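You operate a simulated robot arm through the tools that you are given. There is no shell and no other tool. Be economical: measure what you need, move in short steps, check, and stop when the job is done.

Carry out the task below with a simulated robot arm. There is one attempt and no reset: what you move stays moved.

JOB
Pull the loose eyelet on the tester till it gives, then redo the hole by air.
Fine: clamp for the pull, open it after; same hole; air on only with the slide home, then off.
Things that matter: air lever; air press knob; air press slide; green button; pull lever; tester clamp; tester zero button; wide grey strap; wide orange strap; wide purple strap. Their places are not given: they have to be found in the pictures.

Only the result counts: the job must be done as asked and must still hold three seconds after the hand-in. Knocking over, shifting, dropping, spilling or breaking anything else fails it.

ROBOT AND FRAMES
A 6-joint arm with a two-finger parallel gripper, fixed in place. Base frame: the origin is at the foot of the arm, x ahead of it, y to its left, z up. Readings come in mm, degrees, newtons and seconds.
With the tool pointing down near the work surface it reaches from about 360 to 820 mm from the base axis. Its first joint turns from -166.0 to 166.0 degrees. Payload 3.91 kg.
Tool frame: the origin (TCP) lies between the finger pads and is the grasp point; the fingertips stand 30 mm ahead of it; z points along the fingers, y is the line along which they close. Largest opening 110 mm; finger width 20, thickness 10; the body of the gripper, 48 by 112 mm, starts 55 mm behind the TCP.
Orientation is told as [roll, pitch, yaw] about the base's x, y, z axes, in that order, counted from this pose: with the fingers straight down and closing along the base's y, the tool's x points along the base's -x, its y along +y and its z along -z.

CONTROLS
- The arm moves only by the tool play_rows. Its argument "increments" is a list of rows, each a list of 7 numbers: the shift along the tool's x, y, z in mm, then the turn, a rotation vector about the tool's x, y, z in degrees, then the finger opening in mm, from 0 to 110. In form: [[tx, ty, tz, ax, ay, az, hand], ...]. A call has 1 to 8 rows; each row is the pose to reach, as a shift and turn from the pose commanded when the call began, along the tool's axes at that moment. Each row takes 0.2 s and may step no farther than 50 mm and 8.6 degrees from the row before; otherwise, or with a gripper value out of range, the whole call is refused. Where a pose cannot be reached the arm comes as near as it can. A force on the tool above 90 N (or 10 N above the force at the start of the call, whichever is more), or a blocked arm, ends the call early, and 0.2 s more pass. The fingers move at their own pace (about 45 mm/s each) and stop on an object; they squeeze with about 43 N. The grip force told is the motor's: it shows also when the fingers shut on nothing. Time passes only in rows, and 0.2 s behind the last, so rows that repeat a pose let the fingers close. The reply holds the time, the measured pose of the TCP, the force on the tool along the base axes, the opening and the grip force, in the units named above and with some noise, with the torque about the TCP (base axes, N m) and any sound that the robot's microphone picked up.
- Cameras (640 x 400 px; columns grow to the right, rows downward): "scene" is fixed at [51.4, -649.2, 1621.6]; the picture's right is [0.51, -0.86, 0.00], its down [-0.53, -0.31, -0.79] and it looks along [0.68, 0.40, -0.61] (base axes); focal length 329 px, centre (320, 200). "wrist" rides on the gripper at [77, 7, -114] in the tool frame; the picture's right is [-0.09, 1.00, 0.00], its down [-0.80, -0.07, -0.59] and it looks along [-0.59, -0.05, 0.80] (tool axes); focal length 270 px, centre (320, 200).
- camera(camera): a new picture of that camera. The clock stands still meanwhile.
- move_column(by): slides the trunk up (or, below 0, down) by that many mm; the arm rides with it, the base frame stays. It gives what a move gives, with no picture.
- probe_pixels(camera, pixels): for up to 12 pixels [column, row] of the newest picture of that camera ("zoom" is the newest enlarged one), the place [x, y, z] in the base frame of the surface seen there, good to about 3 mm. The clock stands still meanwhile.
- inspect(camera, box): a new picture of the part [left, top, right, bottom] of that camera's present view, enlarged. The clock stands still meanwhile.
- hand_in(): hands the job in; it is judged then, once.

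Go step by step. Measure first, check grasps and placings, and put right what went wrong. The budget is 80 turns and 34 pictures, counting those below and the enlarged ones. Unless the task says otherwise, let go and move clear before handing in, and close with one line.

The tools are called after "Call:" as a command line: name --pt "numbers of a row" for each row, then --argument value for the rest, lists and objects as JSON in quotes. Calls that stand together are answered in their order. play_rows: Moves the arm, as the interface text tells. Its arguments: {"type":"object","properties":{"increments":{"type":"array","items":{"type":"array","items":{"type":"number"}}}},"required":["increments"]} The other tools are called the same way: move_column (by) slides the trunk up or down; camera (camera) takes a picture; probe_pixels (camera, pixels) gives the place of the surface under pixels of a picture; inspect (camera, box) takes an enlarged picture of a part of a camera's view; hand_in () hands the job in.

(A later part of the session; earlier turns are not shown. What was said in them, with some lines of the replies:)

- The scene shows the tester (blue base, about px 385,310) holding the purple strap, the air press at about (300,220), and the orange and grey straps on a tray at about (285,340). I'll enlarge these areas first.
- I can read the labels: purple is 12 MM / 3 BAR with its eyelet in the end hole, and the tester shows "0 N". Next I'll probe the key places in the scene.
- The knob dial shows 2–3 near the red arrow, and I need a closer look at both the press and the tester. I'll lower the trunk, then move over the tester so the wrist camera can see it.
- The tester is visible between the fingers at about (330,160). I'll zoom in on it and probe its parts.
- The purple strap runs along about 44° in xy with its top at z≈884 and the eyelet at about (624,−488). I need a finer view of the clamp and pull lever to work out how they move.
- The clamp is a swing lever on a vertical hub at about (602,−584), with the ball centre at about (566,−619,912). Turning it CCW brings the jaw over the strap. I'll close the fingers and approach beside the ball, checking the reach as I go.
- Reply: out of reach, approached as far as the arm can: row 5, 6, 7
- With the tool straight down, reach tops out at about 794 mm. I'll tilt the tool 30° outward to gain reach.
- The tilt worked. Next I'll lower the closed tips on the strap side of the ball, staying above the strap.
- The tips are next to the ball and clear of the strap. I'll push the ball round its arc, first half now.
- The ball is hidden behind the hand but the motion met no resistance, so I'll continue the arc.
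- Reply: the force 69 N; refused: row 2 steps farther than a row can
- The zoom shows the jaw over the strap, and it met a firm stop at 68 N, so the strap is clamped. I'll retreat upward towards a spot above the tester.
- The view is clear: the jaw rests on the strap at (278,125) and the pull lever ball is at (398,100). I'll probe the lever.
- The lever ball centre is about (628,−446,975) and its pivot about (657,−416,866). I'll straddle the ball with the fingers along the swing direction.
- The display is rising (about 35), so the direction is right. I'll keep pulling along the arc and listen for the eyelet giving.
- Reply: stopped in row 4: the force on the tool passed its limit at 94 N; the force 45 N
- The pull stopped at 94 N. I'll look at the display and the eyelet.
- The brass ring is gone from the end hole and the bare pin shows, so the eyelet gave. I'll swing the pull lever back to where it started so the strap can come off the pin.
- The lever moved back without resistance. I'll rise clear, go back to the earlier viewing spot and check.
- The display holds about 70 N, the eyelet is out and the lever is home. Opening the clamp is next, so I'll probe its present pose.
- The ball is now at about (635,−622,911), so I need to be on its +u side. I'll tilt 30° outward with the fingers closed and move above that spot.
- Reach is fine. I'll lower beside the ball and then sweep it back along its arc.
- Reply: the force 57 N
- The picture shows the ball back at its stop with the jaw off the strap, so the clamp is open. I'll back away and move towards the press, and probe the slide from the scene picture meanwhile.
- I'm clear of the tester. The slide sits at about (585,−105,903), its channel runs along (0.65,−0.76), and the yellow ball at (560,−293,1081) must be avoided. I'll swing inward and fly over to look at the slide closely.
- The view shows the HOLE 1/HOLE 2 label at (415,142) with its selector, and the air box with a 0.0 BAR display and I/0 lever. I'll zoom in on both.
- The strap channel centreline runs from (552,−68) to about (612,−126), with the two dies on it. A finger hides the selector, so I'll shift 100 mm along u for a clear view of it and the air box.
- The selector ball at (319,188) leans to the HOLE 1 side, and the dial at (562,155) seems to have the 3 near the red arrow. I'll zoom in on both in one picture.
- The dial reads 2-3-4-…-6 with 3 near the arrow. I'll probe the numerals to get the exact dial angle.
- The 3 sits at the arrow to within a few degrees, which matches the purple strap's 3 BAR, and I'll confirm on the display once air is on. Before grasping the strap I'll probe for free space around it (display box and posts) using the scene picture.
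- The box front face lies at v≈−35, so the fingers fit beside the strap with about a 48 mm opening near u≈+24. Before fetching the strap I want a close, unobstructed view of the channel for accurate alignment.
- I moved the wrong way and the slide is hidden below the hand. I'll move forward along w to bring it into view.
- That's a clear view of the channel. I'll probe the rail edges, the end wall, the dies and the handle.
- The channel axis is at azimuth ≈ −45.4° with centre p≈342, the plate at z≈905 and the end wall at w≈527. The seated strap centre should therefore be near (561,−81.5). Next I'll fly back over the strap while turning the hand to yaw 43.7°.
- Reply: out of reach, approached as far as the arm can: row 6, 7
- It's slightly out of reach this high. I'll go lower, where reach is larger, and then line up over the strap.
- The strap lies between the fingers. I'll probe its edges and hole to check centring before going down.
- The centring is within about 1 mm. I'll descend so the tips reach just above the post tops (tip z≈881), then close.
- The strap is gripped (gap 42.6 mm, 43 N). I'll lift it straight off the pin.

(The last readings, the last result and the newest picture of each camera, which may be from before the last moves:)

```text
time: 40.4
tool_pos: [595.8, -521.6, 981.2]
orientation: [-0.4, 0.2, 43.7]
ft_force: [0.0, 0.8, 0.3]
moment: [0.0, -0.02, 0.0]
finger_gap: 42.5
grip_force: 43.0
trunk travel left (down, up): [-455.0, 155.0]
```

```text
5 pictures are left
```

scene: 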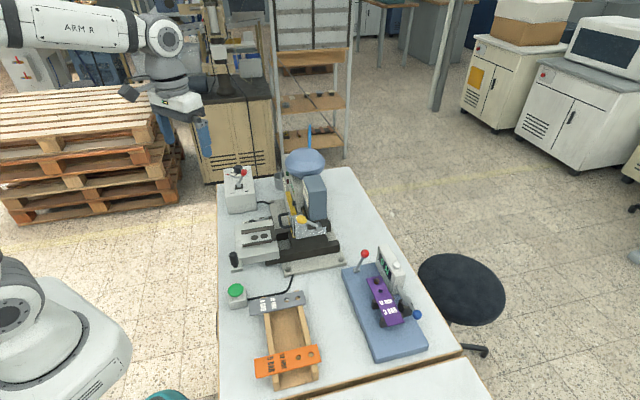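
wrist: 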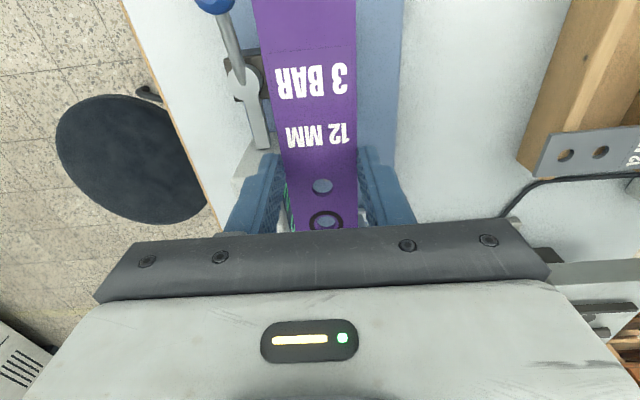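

The strap is held flat. I'll probe it in the hand to find the offsets from the TCP.

Call:
probe_pixels --camera "wrist" --pixels '[[325, 165], [322, 130], [305, 60], [309, 222], [343, 220], [283, 60], [355, 60], [357, 150], [288, 150], [321, 205], [316, 190], [331, 188]]'

```text
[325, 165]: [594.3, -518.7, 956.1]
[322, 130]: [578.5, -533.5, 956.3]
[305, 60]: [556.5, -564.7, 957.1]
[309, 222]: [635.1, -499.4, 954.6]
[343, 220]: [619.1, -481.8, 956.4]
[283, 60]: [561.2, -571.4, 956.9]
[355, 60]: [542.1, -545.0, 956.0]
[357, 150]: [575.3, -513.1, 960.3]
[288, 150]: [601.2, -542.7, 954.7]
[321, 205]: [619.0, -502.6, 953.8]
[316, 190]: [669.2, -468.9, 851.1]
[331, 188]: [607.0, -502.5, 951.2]
```

The strap top is 25 mm below the TCP, so the tips are about flush with its underside. Before flying over I'll probe the press front (guard, U-handle) for clearance.

Call:
probe_pixels --camera "scene" --pixels '[[283, 216], [283, 224], [284, 226], [290, 212], [296, 230], [302, 219], [318, 229], [300, 236], [290, 195], [275, 233], [340, 240], [281, 234]]'

```text
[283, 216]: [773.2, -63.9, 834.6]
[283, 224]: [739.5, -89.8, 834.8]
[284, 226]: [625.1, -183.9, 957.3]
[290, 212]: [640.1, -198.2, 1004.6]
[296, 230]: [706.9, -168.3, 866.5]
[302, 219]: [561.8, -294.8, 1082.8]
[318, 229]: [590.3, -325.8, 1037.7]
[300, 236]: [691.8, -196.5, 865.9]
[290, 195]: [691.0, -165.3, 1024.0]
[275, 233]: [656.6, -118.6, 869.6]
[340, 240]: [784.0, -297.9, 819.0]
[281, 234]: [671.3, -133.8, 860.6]
```

The guard handle is at w≈570, well past the placing spot. I'll lift the strap away from the lever, swing inward, turn it and carry it above the slide.

Call:
play_rows --pt "20 0 -25 0 0 0 30" --pt "40 0 -50 0 0 0 30" --pt "40 35 -70 0 0 0 30" --pt "40 75 -90 0 0 0 30" --pt "40 122 -95 0 0 0 30" --pt "30 170 -95 0 0 0 30" --pt "20 218 -95 0 0 0 30" --pt "10 265 -95 0 0 0 30"

Call:
play_rows --pt "-21.7 20.2 0 0 0 8.1 30" --pt "-43.4 40.4 0 0 0 16.2 30" --pt "-65.1 60.6 0 0 0 24.3 30" --pt "-86.9 80.8 0 0 0 32.4 30" --pt "-108.6 101 0 0 0 40.5 30" --pt "-130.3 121.2 0 0 0 48.6 30" --pt "-152 141.4 0 0 0 56.7 30" --pt "-173.9 161.7 0 0 0 64.8 30"

Call:
play_rows --pt "-33 16 0 0 0 6.1 30" --pt "-66 32 0 0 0 12.2 30" --pt "-99 48 0 0 0 18.3 30" --pt "-131.5 64.7 0 0 0 24.3 30" --pt "-131.5 64.7 0 0 0 24.3 30"

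```text
time: 42.2
tool_pos: [404.7, -335.1, 1075.6]
orientation: [-0.6, 0.1, 43.8]
ft_force: [-0.2, -0.7, 0.0]
moment: [-0.01, 0.0, 0.0]
finger_gap: 42.8
grip_force: 42.9
trunk travel left (down, up): [-455.0, 155.0]
```

```text
time: 44.0
tool_pos: [418.7, -98.0, 1073.5]
orientation: [-0.3, -0.4, -21.2]
ft_force: [-0.6, -1.0, -0.6]
moment: [0.02, -0.01, 0.0]
finger_gap: 42.8
grip_force: 43.6
trunk travel left (down, up): [-455.0, 155.0]
```

```text
time: 45.2
tool_pos: [566.7, -85.4, 1072.9]
orientation: [-0.2, -0.5, -45.5]
ft_force: [-0.5, -0.5, 0.2]
moment: [-0.03, -0.02, -0.01]
finger_gap: 42.8
grip_force: 42.5
trunk travel left (down, up): [-455.0, 155.0]
```

I'm above the slide with p off by only about 1 mm. I'll descend to just above the rails, trimming p and pitch.

Call:
play_rows --pt "0 -1.2 45 0 0.5 0 30" --pt "0 -1.2 90 0 0.5 0 30" --pt "0 -1.2 115 0 0.5 0 30" --pt "0 -1.2 126 0 0.5 0 30" --pt "0 -1.2 126 0 0.5 0 30"

Call:
camera --camera "wrist"

```text
time: 46.4
tool_pos: [564.3, -87.4, 947.4]
orientation: [-0.2, 0.0, -45.4]
ft_force: [-0.4, 0.0, -0.9]
moment: [0.0, 0.04, 0.0]
finger_gap: 42.5
grip_force: 43.2
trunk travel left (down, up): [-455.0, 155.0]
```

```text
4 pictures are left
```

wrist: 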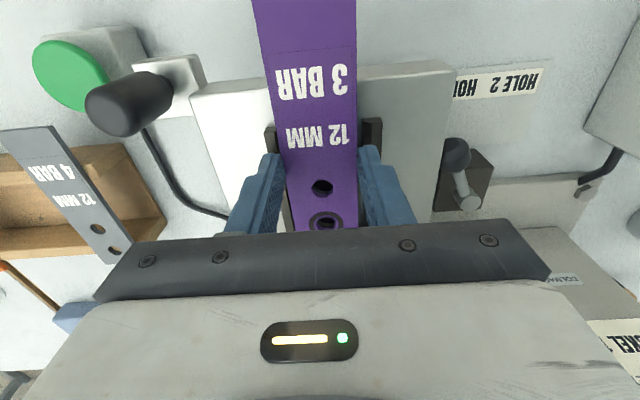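

The strap sits symmetrically between the rails (rails at 277 and 362, strap 283–357). I'll lower the last few mm gently.

Call:
play_rows --pt "0 0 3 0 0 0 30" --pt "0 0 5 0 0 0 30" --pt "0 0 7 0 0 0 30" --pt "0 0 7 0 0 0 30"

```text
time: 47.4
tool_pos: [564.1, -86.8, 943.9]
orientation: [0.1, -0.3, -45.4]
ft_force: [3.2, -1.8, 41.3]
moment: [-0.48, 0.89, -0.15]
finger_gap: 42.4
grip_force: 42.6
trunk travel left (down, up): [-455.0, 155.0]
```

The tips touched the rail tops at about z=914. I'll back off to remove the load and release the strap into the channel.

Call:
play_rows --pt "0 0 -3 0 0 0 30" --pt "0 0 -3 0 0 0 52" --pt "0 0 -3 0 0 0 52" --pt "0 0 -30 0 0 0 52" --pt "0 0 -60 0 0 0 52" --pt "0 0 -60 0 0 0 52"

Call:
camera --camera "wrist"

```text
time: 48.8
tool_pos: [564.9, -88.0, 1001.2]
orientation: [-0.3, 0.1, -45.4]
ft_force: [-0.2, 0.6, -0.2]
moment: [-0.05, 0.03, -0.01]
finger_gap: 52.1
grip_force: 0.1
trunk travel left (down, up): [-455.0, 155.0]
```

```text
3 pictures are left
```

wrist: 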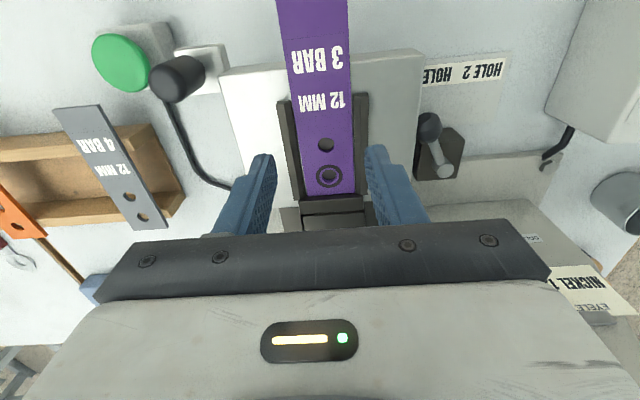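

The strap dropped neatly between the rails, with its end near the wall at row ~195. I'll probe its seating and the gap to the wall.

Call:
probe_pixels --camera "wrist" --pixels '[[318, 130], [318, 160], [310, 191], [340, 190], [318, 60], [330, 198], [330, 205], [326, 145], [329, 177], [360, 120], [288, 130], [178, 78]]'

Call:
probe_pixels --camera "wrist" --pixels '[[171, 70], [185, 85], [200, 75], [215, 62], [430, 125], [445, 170], [123, 62], [205, 50], [230, 80], [218, 85]]'

```text
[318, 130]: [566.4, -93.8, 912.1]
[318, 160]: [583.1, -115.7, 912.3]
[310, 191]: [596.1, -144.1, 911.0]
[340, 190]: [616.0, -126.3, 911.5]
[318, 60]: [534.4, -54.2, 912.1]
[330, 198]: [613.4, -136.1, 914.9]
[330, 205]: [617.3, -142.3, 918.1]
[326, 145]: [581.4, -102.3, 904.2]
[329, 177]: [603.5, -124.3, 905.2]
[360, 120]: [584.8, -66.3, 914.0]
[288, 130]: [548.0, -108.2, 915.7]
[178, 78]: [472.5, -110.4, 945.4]
```

```text
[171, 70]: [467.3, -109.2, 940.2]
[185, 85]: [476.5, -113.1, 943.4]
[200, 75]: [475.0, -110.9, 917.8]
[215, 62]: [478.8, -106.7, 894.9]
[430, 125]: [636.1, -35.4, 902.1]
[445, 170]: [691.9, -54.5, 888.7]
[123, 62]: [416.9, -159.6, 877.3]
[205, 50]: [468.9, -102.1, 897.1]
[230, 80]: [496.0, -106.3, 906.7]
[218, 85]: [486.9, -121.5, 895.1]
```

The strap is flat (top at z≈912) with about a 4–5 mm gap to the wall. I'll close the fingers, go behind the tail and nudge it to the stop.

Call:
play_rows --pt "36 0.6 0 0 0 0 0" --pt "73 1.2 0 0 0 0 0" --pt "109.3 1.8 0 0 0 0 0" --pt "109.3 1.8 35 0 0 0 0" --pt "109.3 1.8 69 0 0 0 0" --pt "109.3 1.8 69 0 0 0 0"

Call:
play_rows --pt "-8 0 0 0 0 0 0" --pt "-13 0 0 0 0 0 0" --pt "-15 0 0 0 0 0 0" --pt "-17 0 0 0 0 0 0"

```text
time: 50.2
tool_pos: [488.6, -8.5, 931.4]
orientation: [-0.2, 0.1, -45.3]
ft_force: [0.0, -0.7, 0.1]
moment: [-0.03, 0.02, -0.01]
finger_gap: 0.0
grip_force: 37.5
trunk travel left (down, up): [-455.0, 155.0]
```

```text
time: 51.2
tool_pos: [501.6, -20.9, 932.1]
orientation: [-0.2, 0.0, -45.5]
ft_force: [0.4, 0.1, 0.2]
moment: [0.03, -0.01, -0.01]
finger_gap: 0.2
grip_force: 37.9
trunk travel left (down, up): [-455.0, 155.0]
```

There's no force yet at w≈367. I'll continue in small steps.

Call:
play_rows --pt "-1.5 0 0 0 0 0 0" --pt "-2.5 0 0 0 0 0 0" --pt "-2.5 0 0 0 0 0 0"

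```text
time: 52.0
tool_pos: [502.8, -22.4, 931.4]
orientation: [-0.2, 0.0, -45.4]
ft_force: [-2.2, 4.2, 0.4]
moment: [0.12, 0.05, 0.0]
finger_gap: 0.0
grip_force: 37.7
trunk travel left (down, up): [-455.0, 155.0]
```

There's about 5 N of contact now. One more small step will tell friction from the stop.

Call:
play_rows --pt "-1.2 0 0 0 0 0 0" --pt "-1.2 0 0 0 0 0 0"

```text
time: 52.6
tool_pos: [503.2, -22.4, 930.5]
orientation: [-0.2, 0.0, -45.4]
ft_force: [-5.9, 7.8, 0.8]
moment: [0.18, 0.09, 0.01]
finger_gap: 0.4
grip_force: 37.8
trunk travel left (down, up): [-455.0, 155.0]
```

The force doubles with almost no motion, so the strap is against the stop. Next I'll back off and go behind the slide's black handle at about (473,−118).

Call:
play_rows --pt "20 0 0 0 0 0 0" --pt "20 0 -45 0 0 0 0" --pt "20 -44 -70 0 0 0 0" --pt "0 -88 -70 0 0 0 0" --pt "-14 -88 -70 0 0 0 0" --pt "-14 -88 -30 0 0 0 0" --pt "-14 -88 -8 0 0 0 0" --pt "-14 -88 -8 0 0 0 0"

Call:
play_rows --pt "-10 0 0 0 0 0 0" --pt "-20 0 0 0 0 0 0" --pt "-30 0 0 0 0 0 0" --pt "-40 0 0 0 0 0 0" --pt "-50 0 0 0 0 0 0"

```text
refused: row 3 steps farther than a row can; nothing moved
```

```text
time: 53.8
tool_pos: [538.4, -58.4, 930.5]
orientation: [-0.1, -0.1, -45.4]
ft_force: [-0.6, 0.2, 0.3]
moment: [0.0, -0.01, 0.0]
finger_gap: 0.1
grip_force: 37.1
trunk travel left (down, up): [-455.0, 155.0]
```

The first call was refused, because row 3 stepped 50.6 mm, but the second call still ran. That pushed the strap tail 50 mm along w, so the slide probably moved with it. I'll back off, rise and look before doing anything else.

Call:
play_rows --pt "30 0 0 0 0 0 0" --pt "60 0 -20 0 0 0 0" --pt "90 0 -50 0 0 0 0" --pt "120 0 -80 0 0 0 0" --pt "120 0 -80 0 0 0 0"

Call:
inspect --camera "scene" --box '[215, 170, 355, 280]'

```text
time: 55.0
tool_pos: [453.6, 27.1, 1012.8]
orientation: [-0.2, 0.1, -45.4]
ft_force: [0.4, -1.4, 0.7]
moment: [0.0, 0.01, -0.01]
finger_gap: 0.0
grip_force: 37.6
trunk travel left (down, up): [-455.0, 155.0]
```

```text
3.64 times, centred on (285, 225) of scene
```

zoom: 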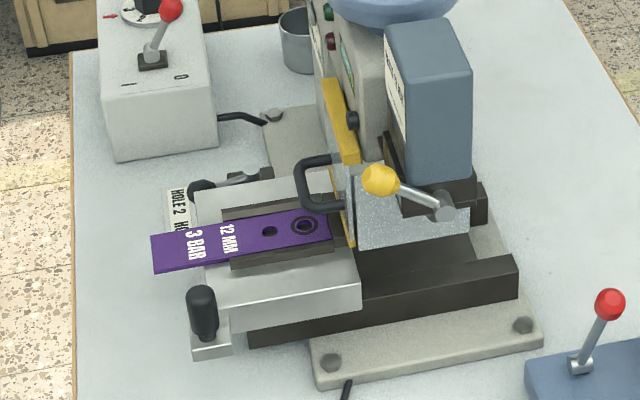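

The slide moved with the strap, which stays seated against the wall, so no harm was done. I'll probe the gate's lower edge and the handle in this picture.

Call:
probe_pixels --camera "zoom" --pixels '[[203, 300], [193, 310], [213, 310], [203, 335], [351, 242], [348, 225], [335, 245], [306, 225], [270, 231], [340, 110], [320, 215], [157, 252]]'

```text
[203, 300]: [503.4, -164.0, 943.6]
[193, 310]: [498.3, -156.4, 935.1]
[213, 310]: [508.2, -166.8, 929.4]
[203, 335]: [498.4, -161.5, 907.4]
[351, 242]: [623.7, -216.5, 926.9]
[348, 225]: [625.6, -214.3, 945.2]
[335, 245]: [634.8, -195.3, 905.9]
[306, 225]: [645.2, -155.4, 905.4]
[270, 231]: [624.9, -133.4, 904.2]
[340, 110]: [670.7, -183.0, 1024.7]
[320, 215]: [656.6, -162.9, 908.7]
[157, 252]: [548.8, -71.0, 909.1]
```

The gate bottom (z≈925) clears the strap (912), and the handle is now at about w=468, p=250. I'll go behind the handle.

Call:
play_rows --pt "-35 -23 0 0 0 0 0" --pt "-70 -46 0 0 0 0 0" --pt "-105 -69 0 0 0 0 0" --pt "-138 -91 0 0 0 0 0" --pt "-138 -91 36 0 0 0 0" --pt "-138 -91 72 0 0 0 0" --pt "-138 -91 72 0 0 0 0"

```text
time: 56.6
tool_pos: [485.9, -135.4, 939.6]
orientation: [-0.3, 0.2, -45.4]
ft_force: [0.1, -0.6, -0.4]
moment: [0.02, 0.01, 0.01]
finger_gap: 0.0
grip_force: 37.8
trunk travel left (down, up): [-455.0, 155.0]
```

I'm in place behind the handle. I'll push along w in small rows.

Call:
play_rows --pt "-12 0 0 0 0 0 0" --pt "-22 0 0 0 0 0 0" --pt "-32 0 0 0 0 0 0" --pt "-42 0 0 0 0 0 0" --pt "-52 0 0 0 0 0 0" --pt "-62 0 0 0 0 0 0"

```text
time: 58.0
tool_pos: [529.5, -180.0, 939.4]
orientation: [-0.1, 0.0, -45.5]
ft_force: [1.3, -0.9, 0.1]
moment: [-0.02, 0.0, -0.01]
finger_gap: 0.0
grip_force: 37.7
trunk travel left (down, up): [-455.0, 155.0]
```

It moves freely. I'll continue pushing.

Call:
play_rows --pt "-10 0 0 0 0 0 0" --pt "-20 0 0 0 0 0 0" --pt "-30 0 0 0 0 0 0" --pt "-38 0 0 0 0 0 0"

```text
time: 59.0
tool_pos: [552.7, -202.1, 939.6]
orientation: [-0.4, 0.4, -45.2]
ft_force: [-21.6, 23.9, 0.1]
moment: [0.0, 0.01, 0.14]
finger_gap: 0.0
grip_force: 37.7
trunk travel left (down, up): [-455.0, 155.0]
```

The push stops firmly at 32 N, with the slide about 136 mm in from its start. I'll check that this puts the eyelet's end die under the ram by probing the head parts in the last scene zoom.

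Call:
probe_pixels --camera "zoom" --pixels '[[443, 207], [440, 212], [415, 100], [450, 100], [390, 60], [469, 60], [405, 205], [480, 205], [430, 30], [360, 40], [378, 180], [430, 175]]'

```text
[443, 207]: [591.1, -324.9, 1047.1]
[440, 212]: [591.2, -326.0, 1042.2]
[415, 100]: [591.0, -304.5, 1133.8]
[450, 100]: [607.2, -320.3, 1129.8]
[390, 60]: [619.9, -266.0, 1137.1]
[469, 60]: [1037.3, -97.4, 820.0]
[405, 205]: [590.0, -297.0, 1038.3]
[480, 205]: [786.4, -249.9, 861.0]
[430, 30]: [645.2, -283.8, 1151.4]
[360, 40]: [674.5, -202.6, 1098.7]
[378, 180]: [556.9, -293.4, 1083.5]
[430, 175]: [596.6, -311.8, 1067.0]
```

The yellow lever's hub sits at w≈646, so the ram is at w≈645. The end die at home is at w≈644, so the eyelet's end hole is under the ram with the HOLE 1 setting. I'll back off from the handle and rise.

Call:
play_rows --pt "20 0 0 0 0 0 0" --pt "40 0 -40 0 0 0 0" --pt "70 0 -75 0 0 0 0" --pt "110 0 -100 0 0 0 0" --pt "150 0 -100 0 0 0 0"

Call:
move_column --by 80

```text
time: 60.2
tool_pos: [450.9, -100.2, 1040.3]
orientation: [0.0, 0.0, -45.4]
ft_force: [1.0, -0.6, 0.4]
moment: [-0.03, -0.01, -0.02]
finger_gap: 0.3
grip_force: 37.5
trunk travel left (down, up): [-455.0, 155.0]
```

```text
time: 61.4
tool_pos: [451.8, -100.2, 1120.8]
orientation: [-0.2, -0.1, -45.4]
ft_force: [0.4, 0.4, -0.3]
moment: [0.03, -0.01, -0.01]
finger_gap: 0.1
grip_force: 37.6
trunk travel left (down, up): [-535.0, 75.0]
```

Next I'll travel to the far (+w) side of the air lever.

Call:
play_rows --pt "0 44.5 5 0 0 0 0" --pt "1 89 10 0 0 0 0" --pt "1 133.5 15 0 0 0 0" --pt "2 178 20 0 0 0 0" --pt "3 222.5 25 0 0 0 0" --pt "3 267 30 0 0 0 0" --pt "-25 293 30 0 0 0 0" --pt "-53 319 30 0 0 0 0"

Call:
play_rows --pt "-28 26 20 0 0 0 0" --pt "-54 52 50 0 0 0 0" --pt "-54 52 50 0 0 0 0"

```text
time: 63.2
tool_pos: [715.1, 84.7, 1088.2]
orientation: [-0.1, 0.1, -45.4]
ft_force: [0.6, 0.5, 0.2]
moment: [0.0, 0.0, -0.04]
finger_gap: 0.0
grip_force: 37.9
trunk travel left (down, up): [-535.0, 75.0]
```

```text
time: 64.0
tool_pos: [789.4, 83.3, 1039.8]
orientation: [-0.1, 0.0, -45.4]
ft_force: [0.7, -0.3, -0.2]
moment: [0.01, -0.02, 0.04]
finger_gap: 0.3
grip_force: 37.8
trunk travel left (down, up): [-535.0, 75.0]
```

I'm aligned with the lever's swing plane. I'll step 4 mm farther out and descend beside the ball.

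Call:
play_rows --pt "-4 2.5 0 0 0 0 0" --pt "-4 2.5 28 0 0 0 0" --pt "-4 2.5 52 0 0 0 0" --pt "-4 2.5 52 0 0 0 0"

```text
time: 65.0
tool_pos: [795.8, 82.4, 986.9]
orientation: [-0.2, 0.0, -45.3]
ft_force: [-0.2, -0.2, 0.2]
moment: [0.02, 0.02, 0.03]
finger_gap: 0.1
grip_force: 38.0
trunk travel left (down, up): [-535.0, 75.0]
```

Clear. I'll swing the air lever towards I.

Call:
play_rows --pt "15 0 0 0 0 0 0" --pt "30 0 -2 0 0 0 0" --pt "45 0 -4 0 0 0 0" --pt "58 0 -2 0 0 0 0" --pt "67 0 0 0 0 0 0" --pt "74 0 0 0 0 0 0"

```text
time: 66.4
tool_pos: [752.8, 126.4, 988.3]
orientation: [0.3, -0.4, -45.7]
ft_force: [52.1, -42.4, 11.4]
moment: [-0.83, -1.64, -0.22]
finger_gap: 0.0
grip_force: 37.8
trunk travel left (down, up): [-535.0, 75.0]
```

It met a firm stop at 67 N, so the lever is at I. I'll back off, rise and return to the view spot to read the BAR display.

Call:
play_rows --pt "-14 0 0 0 0 0 0" --pt "-14 0 -45 0 0 0 0" --pt "-14 0 -90 0 0 0 0" --pt "10 -40 -95 0 0 0 0" --pt "35 -80 -98 0 0 0 0" --pt "60 -120 -100 0 0 0 0" --pt "75 -160 -100 0 0 0 0" --pt "86 -177 -100 0 0 0 0"

Call:
camera --camera "wrist"

```text
time: 68.2
tool_pos: [555.9, 74.1, 1087.6]
orientation: [-0.1, -0.1, -45.4]
ft_force: [0.2, -0.1, -0.5]
moment: [0.02, 0.01, -0.01]
finger_gap: 0.0
grip_force: 37.3
trunk travel left (down, up): [-535.0, 75.0]
```

```text
1 pictures are left
```

wrist: 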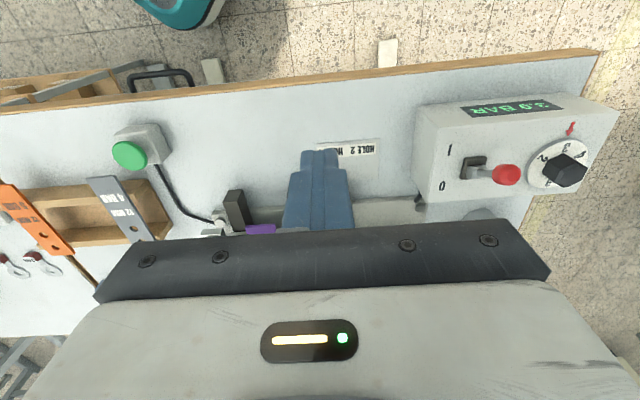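

The display is lit with a non-zero value, so air is on, but I can't read the digits for certain. I'll use the last picture to zoom in on the display and dial.

Call:
inspect --camera "wrist" --box '[455, 90, 600, 195]'

```text
3.81 times, centred on (528, 142) of wrist
```

zoom: 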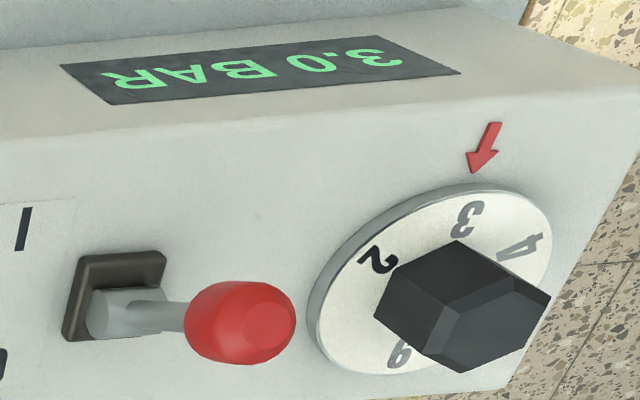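

The display reads 3.0 BAR, as the purple strap needs. I'll probe the lever's present place and the green button again.

Call:
probe_pixels --camera "zoom" --pixels '[[240, 310], [190, 320], [290, 310], [240, 290], [110, 310], [150, 315]]'

Call:
probe_pixels --camera "wrist" --pixels '[[130, 155], [115, 155], [145, 155], [130, 145], [130, 166], [235, 210], [222, 222]]'

```text
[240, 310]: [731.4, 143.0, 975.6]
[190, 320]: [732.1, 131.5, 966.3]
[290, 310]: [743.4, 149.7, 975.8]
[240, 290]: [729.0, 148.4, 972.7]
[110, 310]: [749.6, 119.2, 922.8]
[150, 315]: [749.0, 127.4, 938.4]
```

```text
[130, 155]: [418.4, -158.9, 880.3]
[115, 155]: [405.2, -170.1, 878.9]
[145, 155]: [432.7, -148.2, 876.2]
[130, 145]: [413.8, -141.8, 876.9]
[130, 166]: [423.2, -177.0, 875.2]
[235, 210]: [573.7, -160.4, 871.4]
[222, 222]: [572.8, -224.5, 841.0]
```

The green button's centre is at about (418,−160) with its top at z≈879. I'll go over it.

Call:
play_rows --pt "-11.6 -43.8 0 0 0 0 0" --pt "-23.2 -87.5 0 0 0 0 0" --pt "-34.8 -131.3 0 0 0 0 0" --pt "-46.5 -175 0 0 0 0 0" --pt "-58 -218.8 0 0 0 0 0" --pt "-69.7 -262.5 0 0 0 0 0" --pt "-69.7 -262.5 49 0 0 0 0" --pt "-69.7 -262.5 98 0 0 0 0"

Call:
play_rows --pt "0 0 40 0 0 0 0" --pt "0 0 70 0 0 0 0" --pt "0 0 70 0 0 0 0"

```text
time: 70.0
tool_pos: [418.2, -161.2, 991.0]
orientation: [-0.2, 0.0, -45.4]
ft_force: [-0.9, -0.7, -0.1]
moment: [-0.01, 0.04, 0.03]
finger_gap: 0.0
grip_force: 37.7
trunk travel left (down, up): [-535.0, 75.0]
```

```text
time: 70.8
tool_pos: [417.7, -161.8, 920.6]
orientation: [-0.3, 0.0, -45.4]
ft_force: [-0.8, 0.2, 0.6]
moment: [-0.05, 0.03, -0.02]
finger_gap: 0.3
grip_force: 37.8
trunk travel left (down, up): [-535.0, 75.0]
```

The tips are at z≈890. I'll press the button in small steps.

Call:
play_rows --pt "0 0 8 0 0 0 0" --pt "0 0 12 0 0 0 0" --pt "0 0 15 0 0 0 0" --pt "0 0 18 0 0 0 0" --pt "0 0 18 0 0 0 0"

```text
time: 72.0
tool_pos: [419.8, -160.8, 902.4]
orientation: [-0.1, 0.0, -45.4]
ft_force: [-0.5, -0.5, 1.8]
moment: [-0.06, 0.02, 0.04]
finger_gap: 0.0
grip_force: 37.8
trunk travel left (down, up): [-535.0, 75.0]
```

There's only about 2 N and no sound yet. I'll press deeper.

Call:
play_rows --pt "0 0 3 0 0 0 0" --pt "0 0 6 0 0 0 0" --pt "0 0 8 0 0 0 0" --pt "0 0 8 0 0 0 0"

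```text
time: 73.0
tool_pos: [418.7, -162.2, 896.0]
orientation: [0.0, -0.2, -45.4]
ft_force: [-2.7, -3.0, 29.3]
moment: [-0.08, 0.09, 0.09]
finger_gap: 0.0
grip_force: 38.1
trunk travel left (down, up): [-535.0, 75.0]
heard: click
```

I heard a click at 29 N. I'll release the button, wait and listen.

Call:
play_rows --pt "0 0 -20 0 0 0 0" --pt "0 0 -40 0 0 0 0" --pt "0 0 -40 0 0 0 0" --pt "0 0 -40 0 0 0 0" --pt "0 0 -40 0 0 0 0" --pt "0 0 -40 0 0 0 0" --pt "0 0 -40 0 0 0 0" --pt "0 0 -40 0 0 0 0"

```text
time: 74.8
tool_pos: [418.3, -161.9, 934.6]
orientation: [-0.2, 0.0, -45.4]
ft_force: [-0.7, 0.2, -0.3]
moment: [0.01, 0.0, 0.02]
finger_gap: 0.0
grip_force: 38.0
trunk travel left (down, up): [-535.0, 75.0]
```

The cycle was triggered. Air off is next: the lever ball is now at about (737,141,968), so I'll go to its −w side.

Call:
play_rows --pt "0 0 -50 0 0 0 0" --pt "0 0 -100 0 0 0 0" --pt "0 20 -140 0 0 0 0" --pt "5 65 -155 0 0 0 0" --pt "10 113 -155 0 0 0 0" --pt "15 161 -155 0 0 0 0" --pt "20 209 -155 0 0 0 0" --pt "22 257 -155 0 0 0 0"

Call:
play_rows --pt "0 45.5 0 0 0 0 0" --pt "0 91 0 0 0 0 0" --pt "0 136.5 0 0 0 0 0" --pt "0 182 0 0 0 0 0" --pt "0 182 35 0 0 0 0" --pt "0 182 50 0 0 0 0" --pt "0 182 50 0 0 0 0"

```text
time: 76.6
tool_pos: [586.7, 35.1, 1087.0]
orientation: [-0.3, 0.0, -45.4]
ft_force: [0.0, -0.2, 0.0]
moment: [-0.01, 0.0, -0.03]
finger_gap: 0.1
grip_force: 37.7
trunk travel left (down, up): [-535.0, 75.0]
```

```text
time: 78.2
tool_pos: [717.6, 162.2, 1038.2]
orientation: [-0.3, 0.0, -45.4]
ft_force: [0.8, 0.1, 0.0]
moment: [0.0, 0.0, 0.03]
finger_gap: 0.0
grip_force: 37.9
trunk travel left (down, up): [-535.0, 75.0]
```

I'm lined up on the −w side (w≈388, p≈625). I'll descend and check there's no contact.

Call:
play_rows --pt "3 -1 25 0 0 0 0" --pt "3 -1 50 0 0 0 0" --pt "3 -1 50 0 0 0 0"

```text
time: 79.0
tool_pos: [713.3, 163.3, 988.9]
orientation: [-0.2, -0.1, -45.4]
ft_force: [-0.5, 0.3, 0.0]
moment: [-0.01, 0.0, 0.0]
finger_gap: 0.0
grip_force: 38.0
trunk travel left (down, up): [-535.0, 75.0]
```

No contact. I'll push the lever back to 0.

Call:
play_rows --pt "-14 0 0 0 0 0 0" --pt "-28 0 -2 0 0 0 0" --pt "-42 0 -3 0 0 0 0" --pt "-54 0 -1 0 0 0 0" --pt "-64 0 0 0 0 0 0" --pt "-72 0 0 0 0 0 0"

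```text
time: 80.4
tool_pos: [760.7, 117.3, 988.2]
orientation: [-0.3, 0.3, -45.2]
ft_force: [-17.6, 13.4, -0.5]
moment: [0.42, 0.32, 0.01]
finger_gap: 0.3
grip_force: 37.8
trunk travel left (down, up): [-535.0, 75.0]
```

The force is 22 N at about w=450, where the off stop was expected. I'll push a little more to confirm it.

Call:
play_rows --pt "-4 0 0 0 0 0 0" --pt "-6 0 0 0 0 0 0"

```text
time: 81.0
tool_pos: [761.6, 114.4, 989.0]
orientation: [-0.5, 0.3, -45.2]
ft_force: [-45.7, 32.6, -9.2]
moment: [1.01, 0.86, 0.09]
finger_gap: 0.0
grip_force: 37.6
trunk travel left (down, up): [-535.0, 75.0]
```

That's a firm stop at 56 N, so the air lever is at 0. I'll back away and rise clear.

Call:
play_rows --pt "20 0 0 0 0 0 0" --pt "40 0 -30 0 0 0 0" --pt "50 0 -75 0 0 0 0" --pt "70 -30 -110 0 0 0 0" --pt "90 -70 -110 0 0 0 0" --pt "90 -70 -110 0 0 0 0"

```text
refused: row 4 steps farther than a row can; nothing moved
```

Row 4 stepped slightly too far and nothing moved. I'll resend with smaller steps.

Call:
play_rows --pt "20 0 0 0 0 0 0" --pt "40 0 -30 0 0 0 0" --pt "50 0 -70 0 0 0 0" --pt "60 -20 -105 0 0 0 0" --pt "80 -55 -110 0 0 0 0" --pt "80 -55 -110 0 0 0 0"

```text
time: 82.4
tool_pos: [673.0, 126.6, 1097.9]
orientation: [-0.2, 0.1, -45.4]
ft_force: [0.8, -0.1, 0.1]
moment: [-0.01, 0.0, 0.01]
finger_gap: 0.0
grip_force: 37.5
trunk travel left (down, up): [-535.0, 75.0]
```

The arm is clear, the clamp is open, the slide is home, the cycle was triggered once and the air is off, so I'm handing in.

Call:
hand_in

```text
The job is handed in.
```

I pulled the purple strap's loose eyelet out on the tester with the clamp on, opened the clamp, and ran one air cycle on the same end hole at 3.0 bar with the slide home, then turned the air off; I heard the press button click, but I had no pictures left to see the new eyelet.
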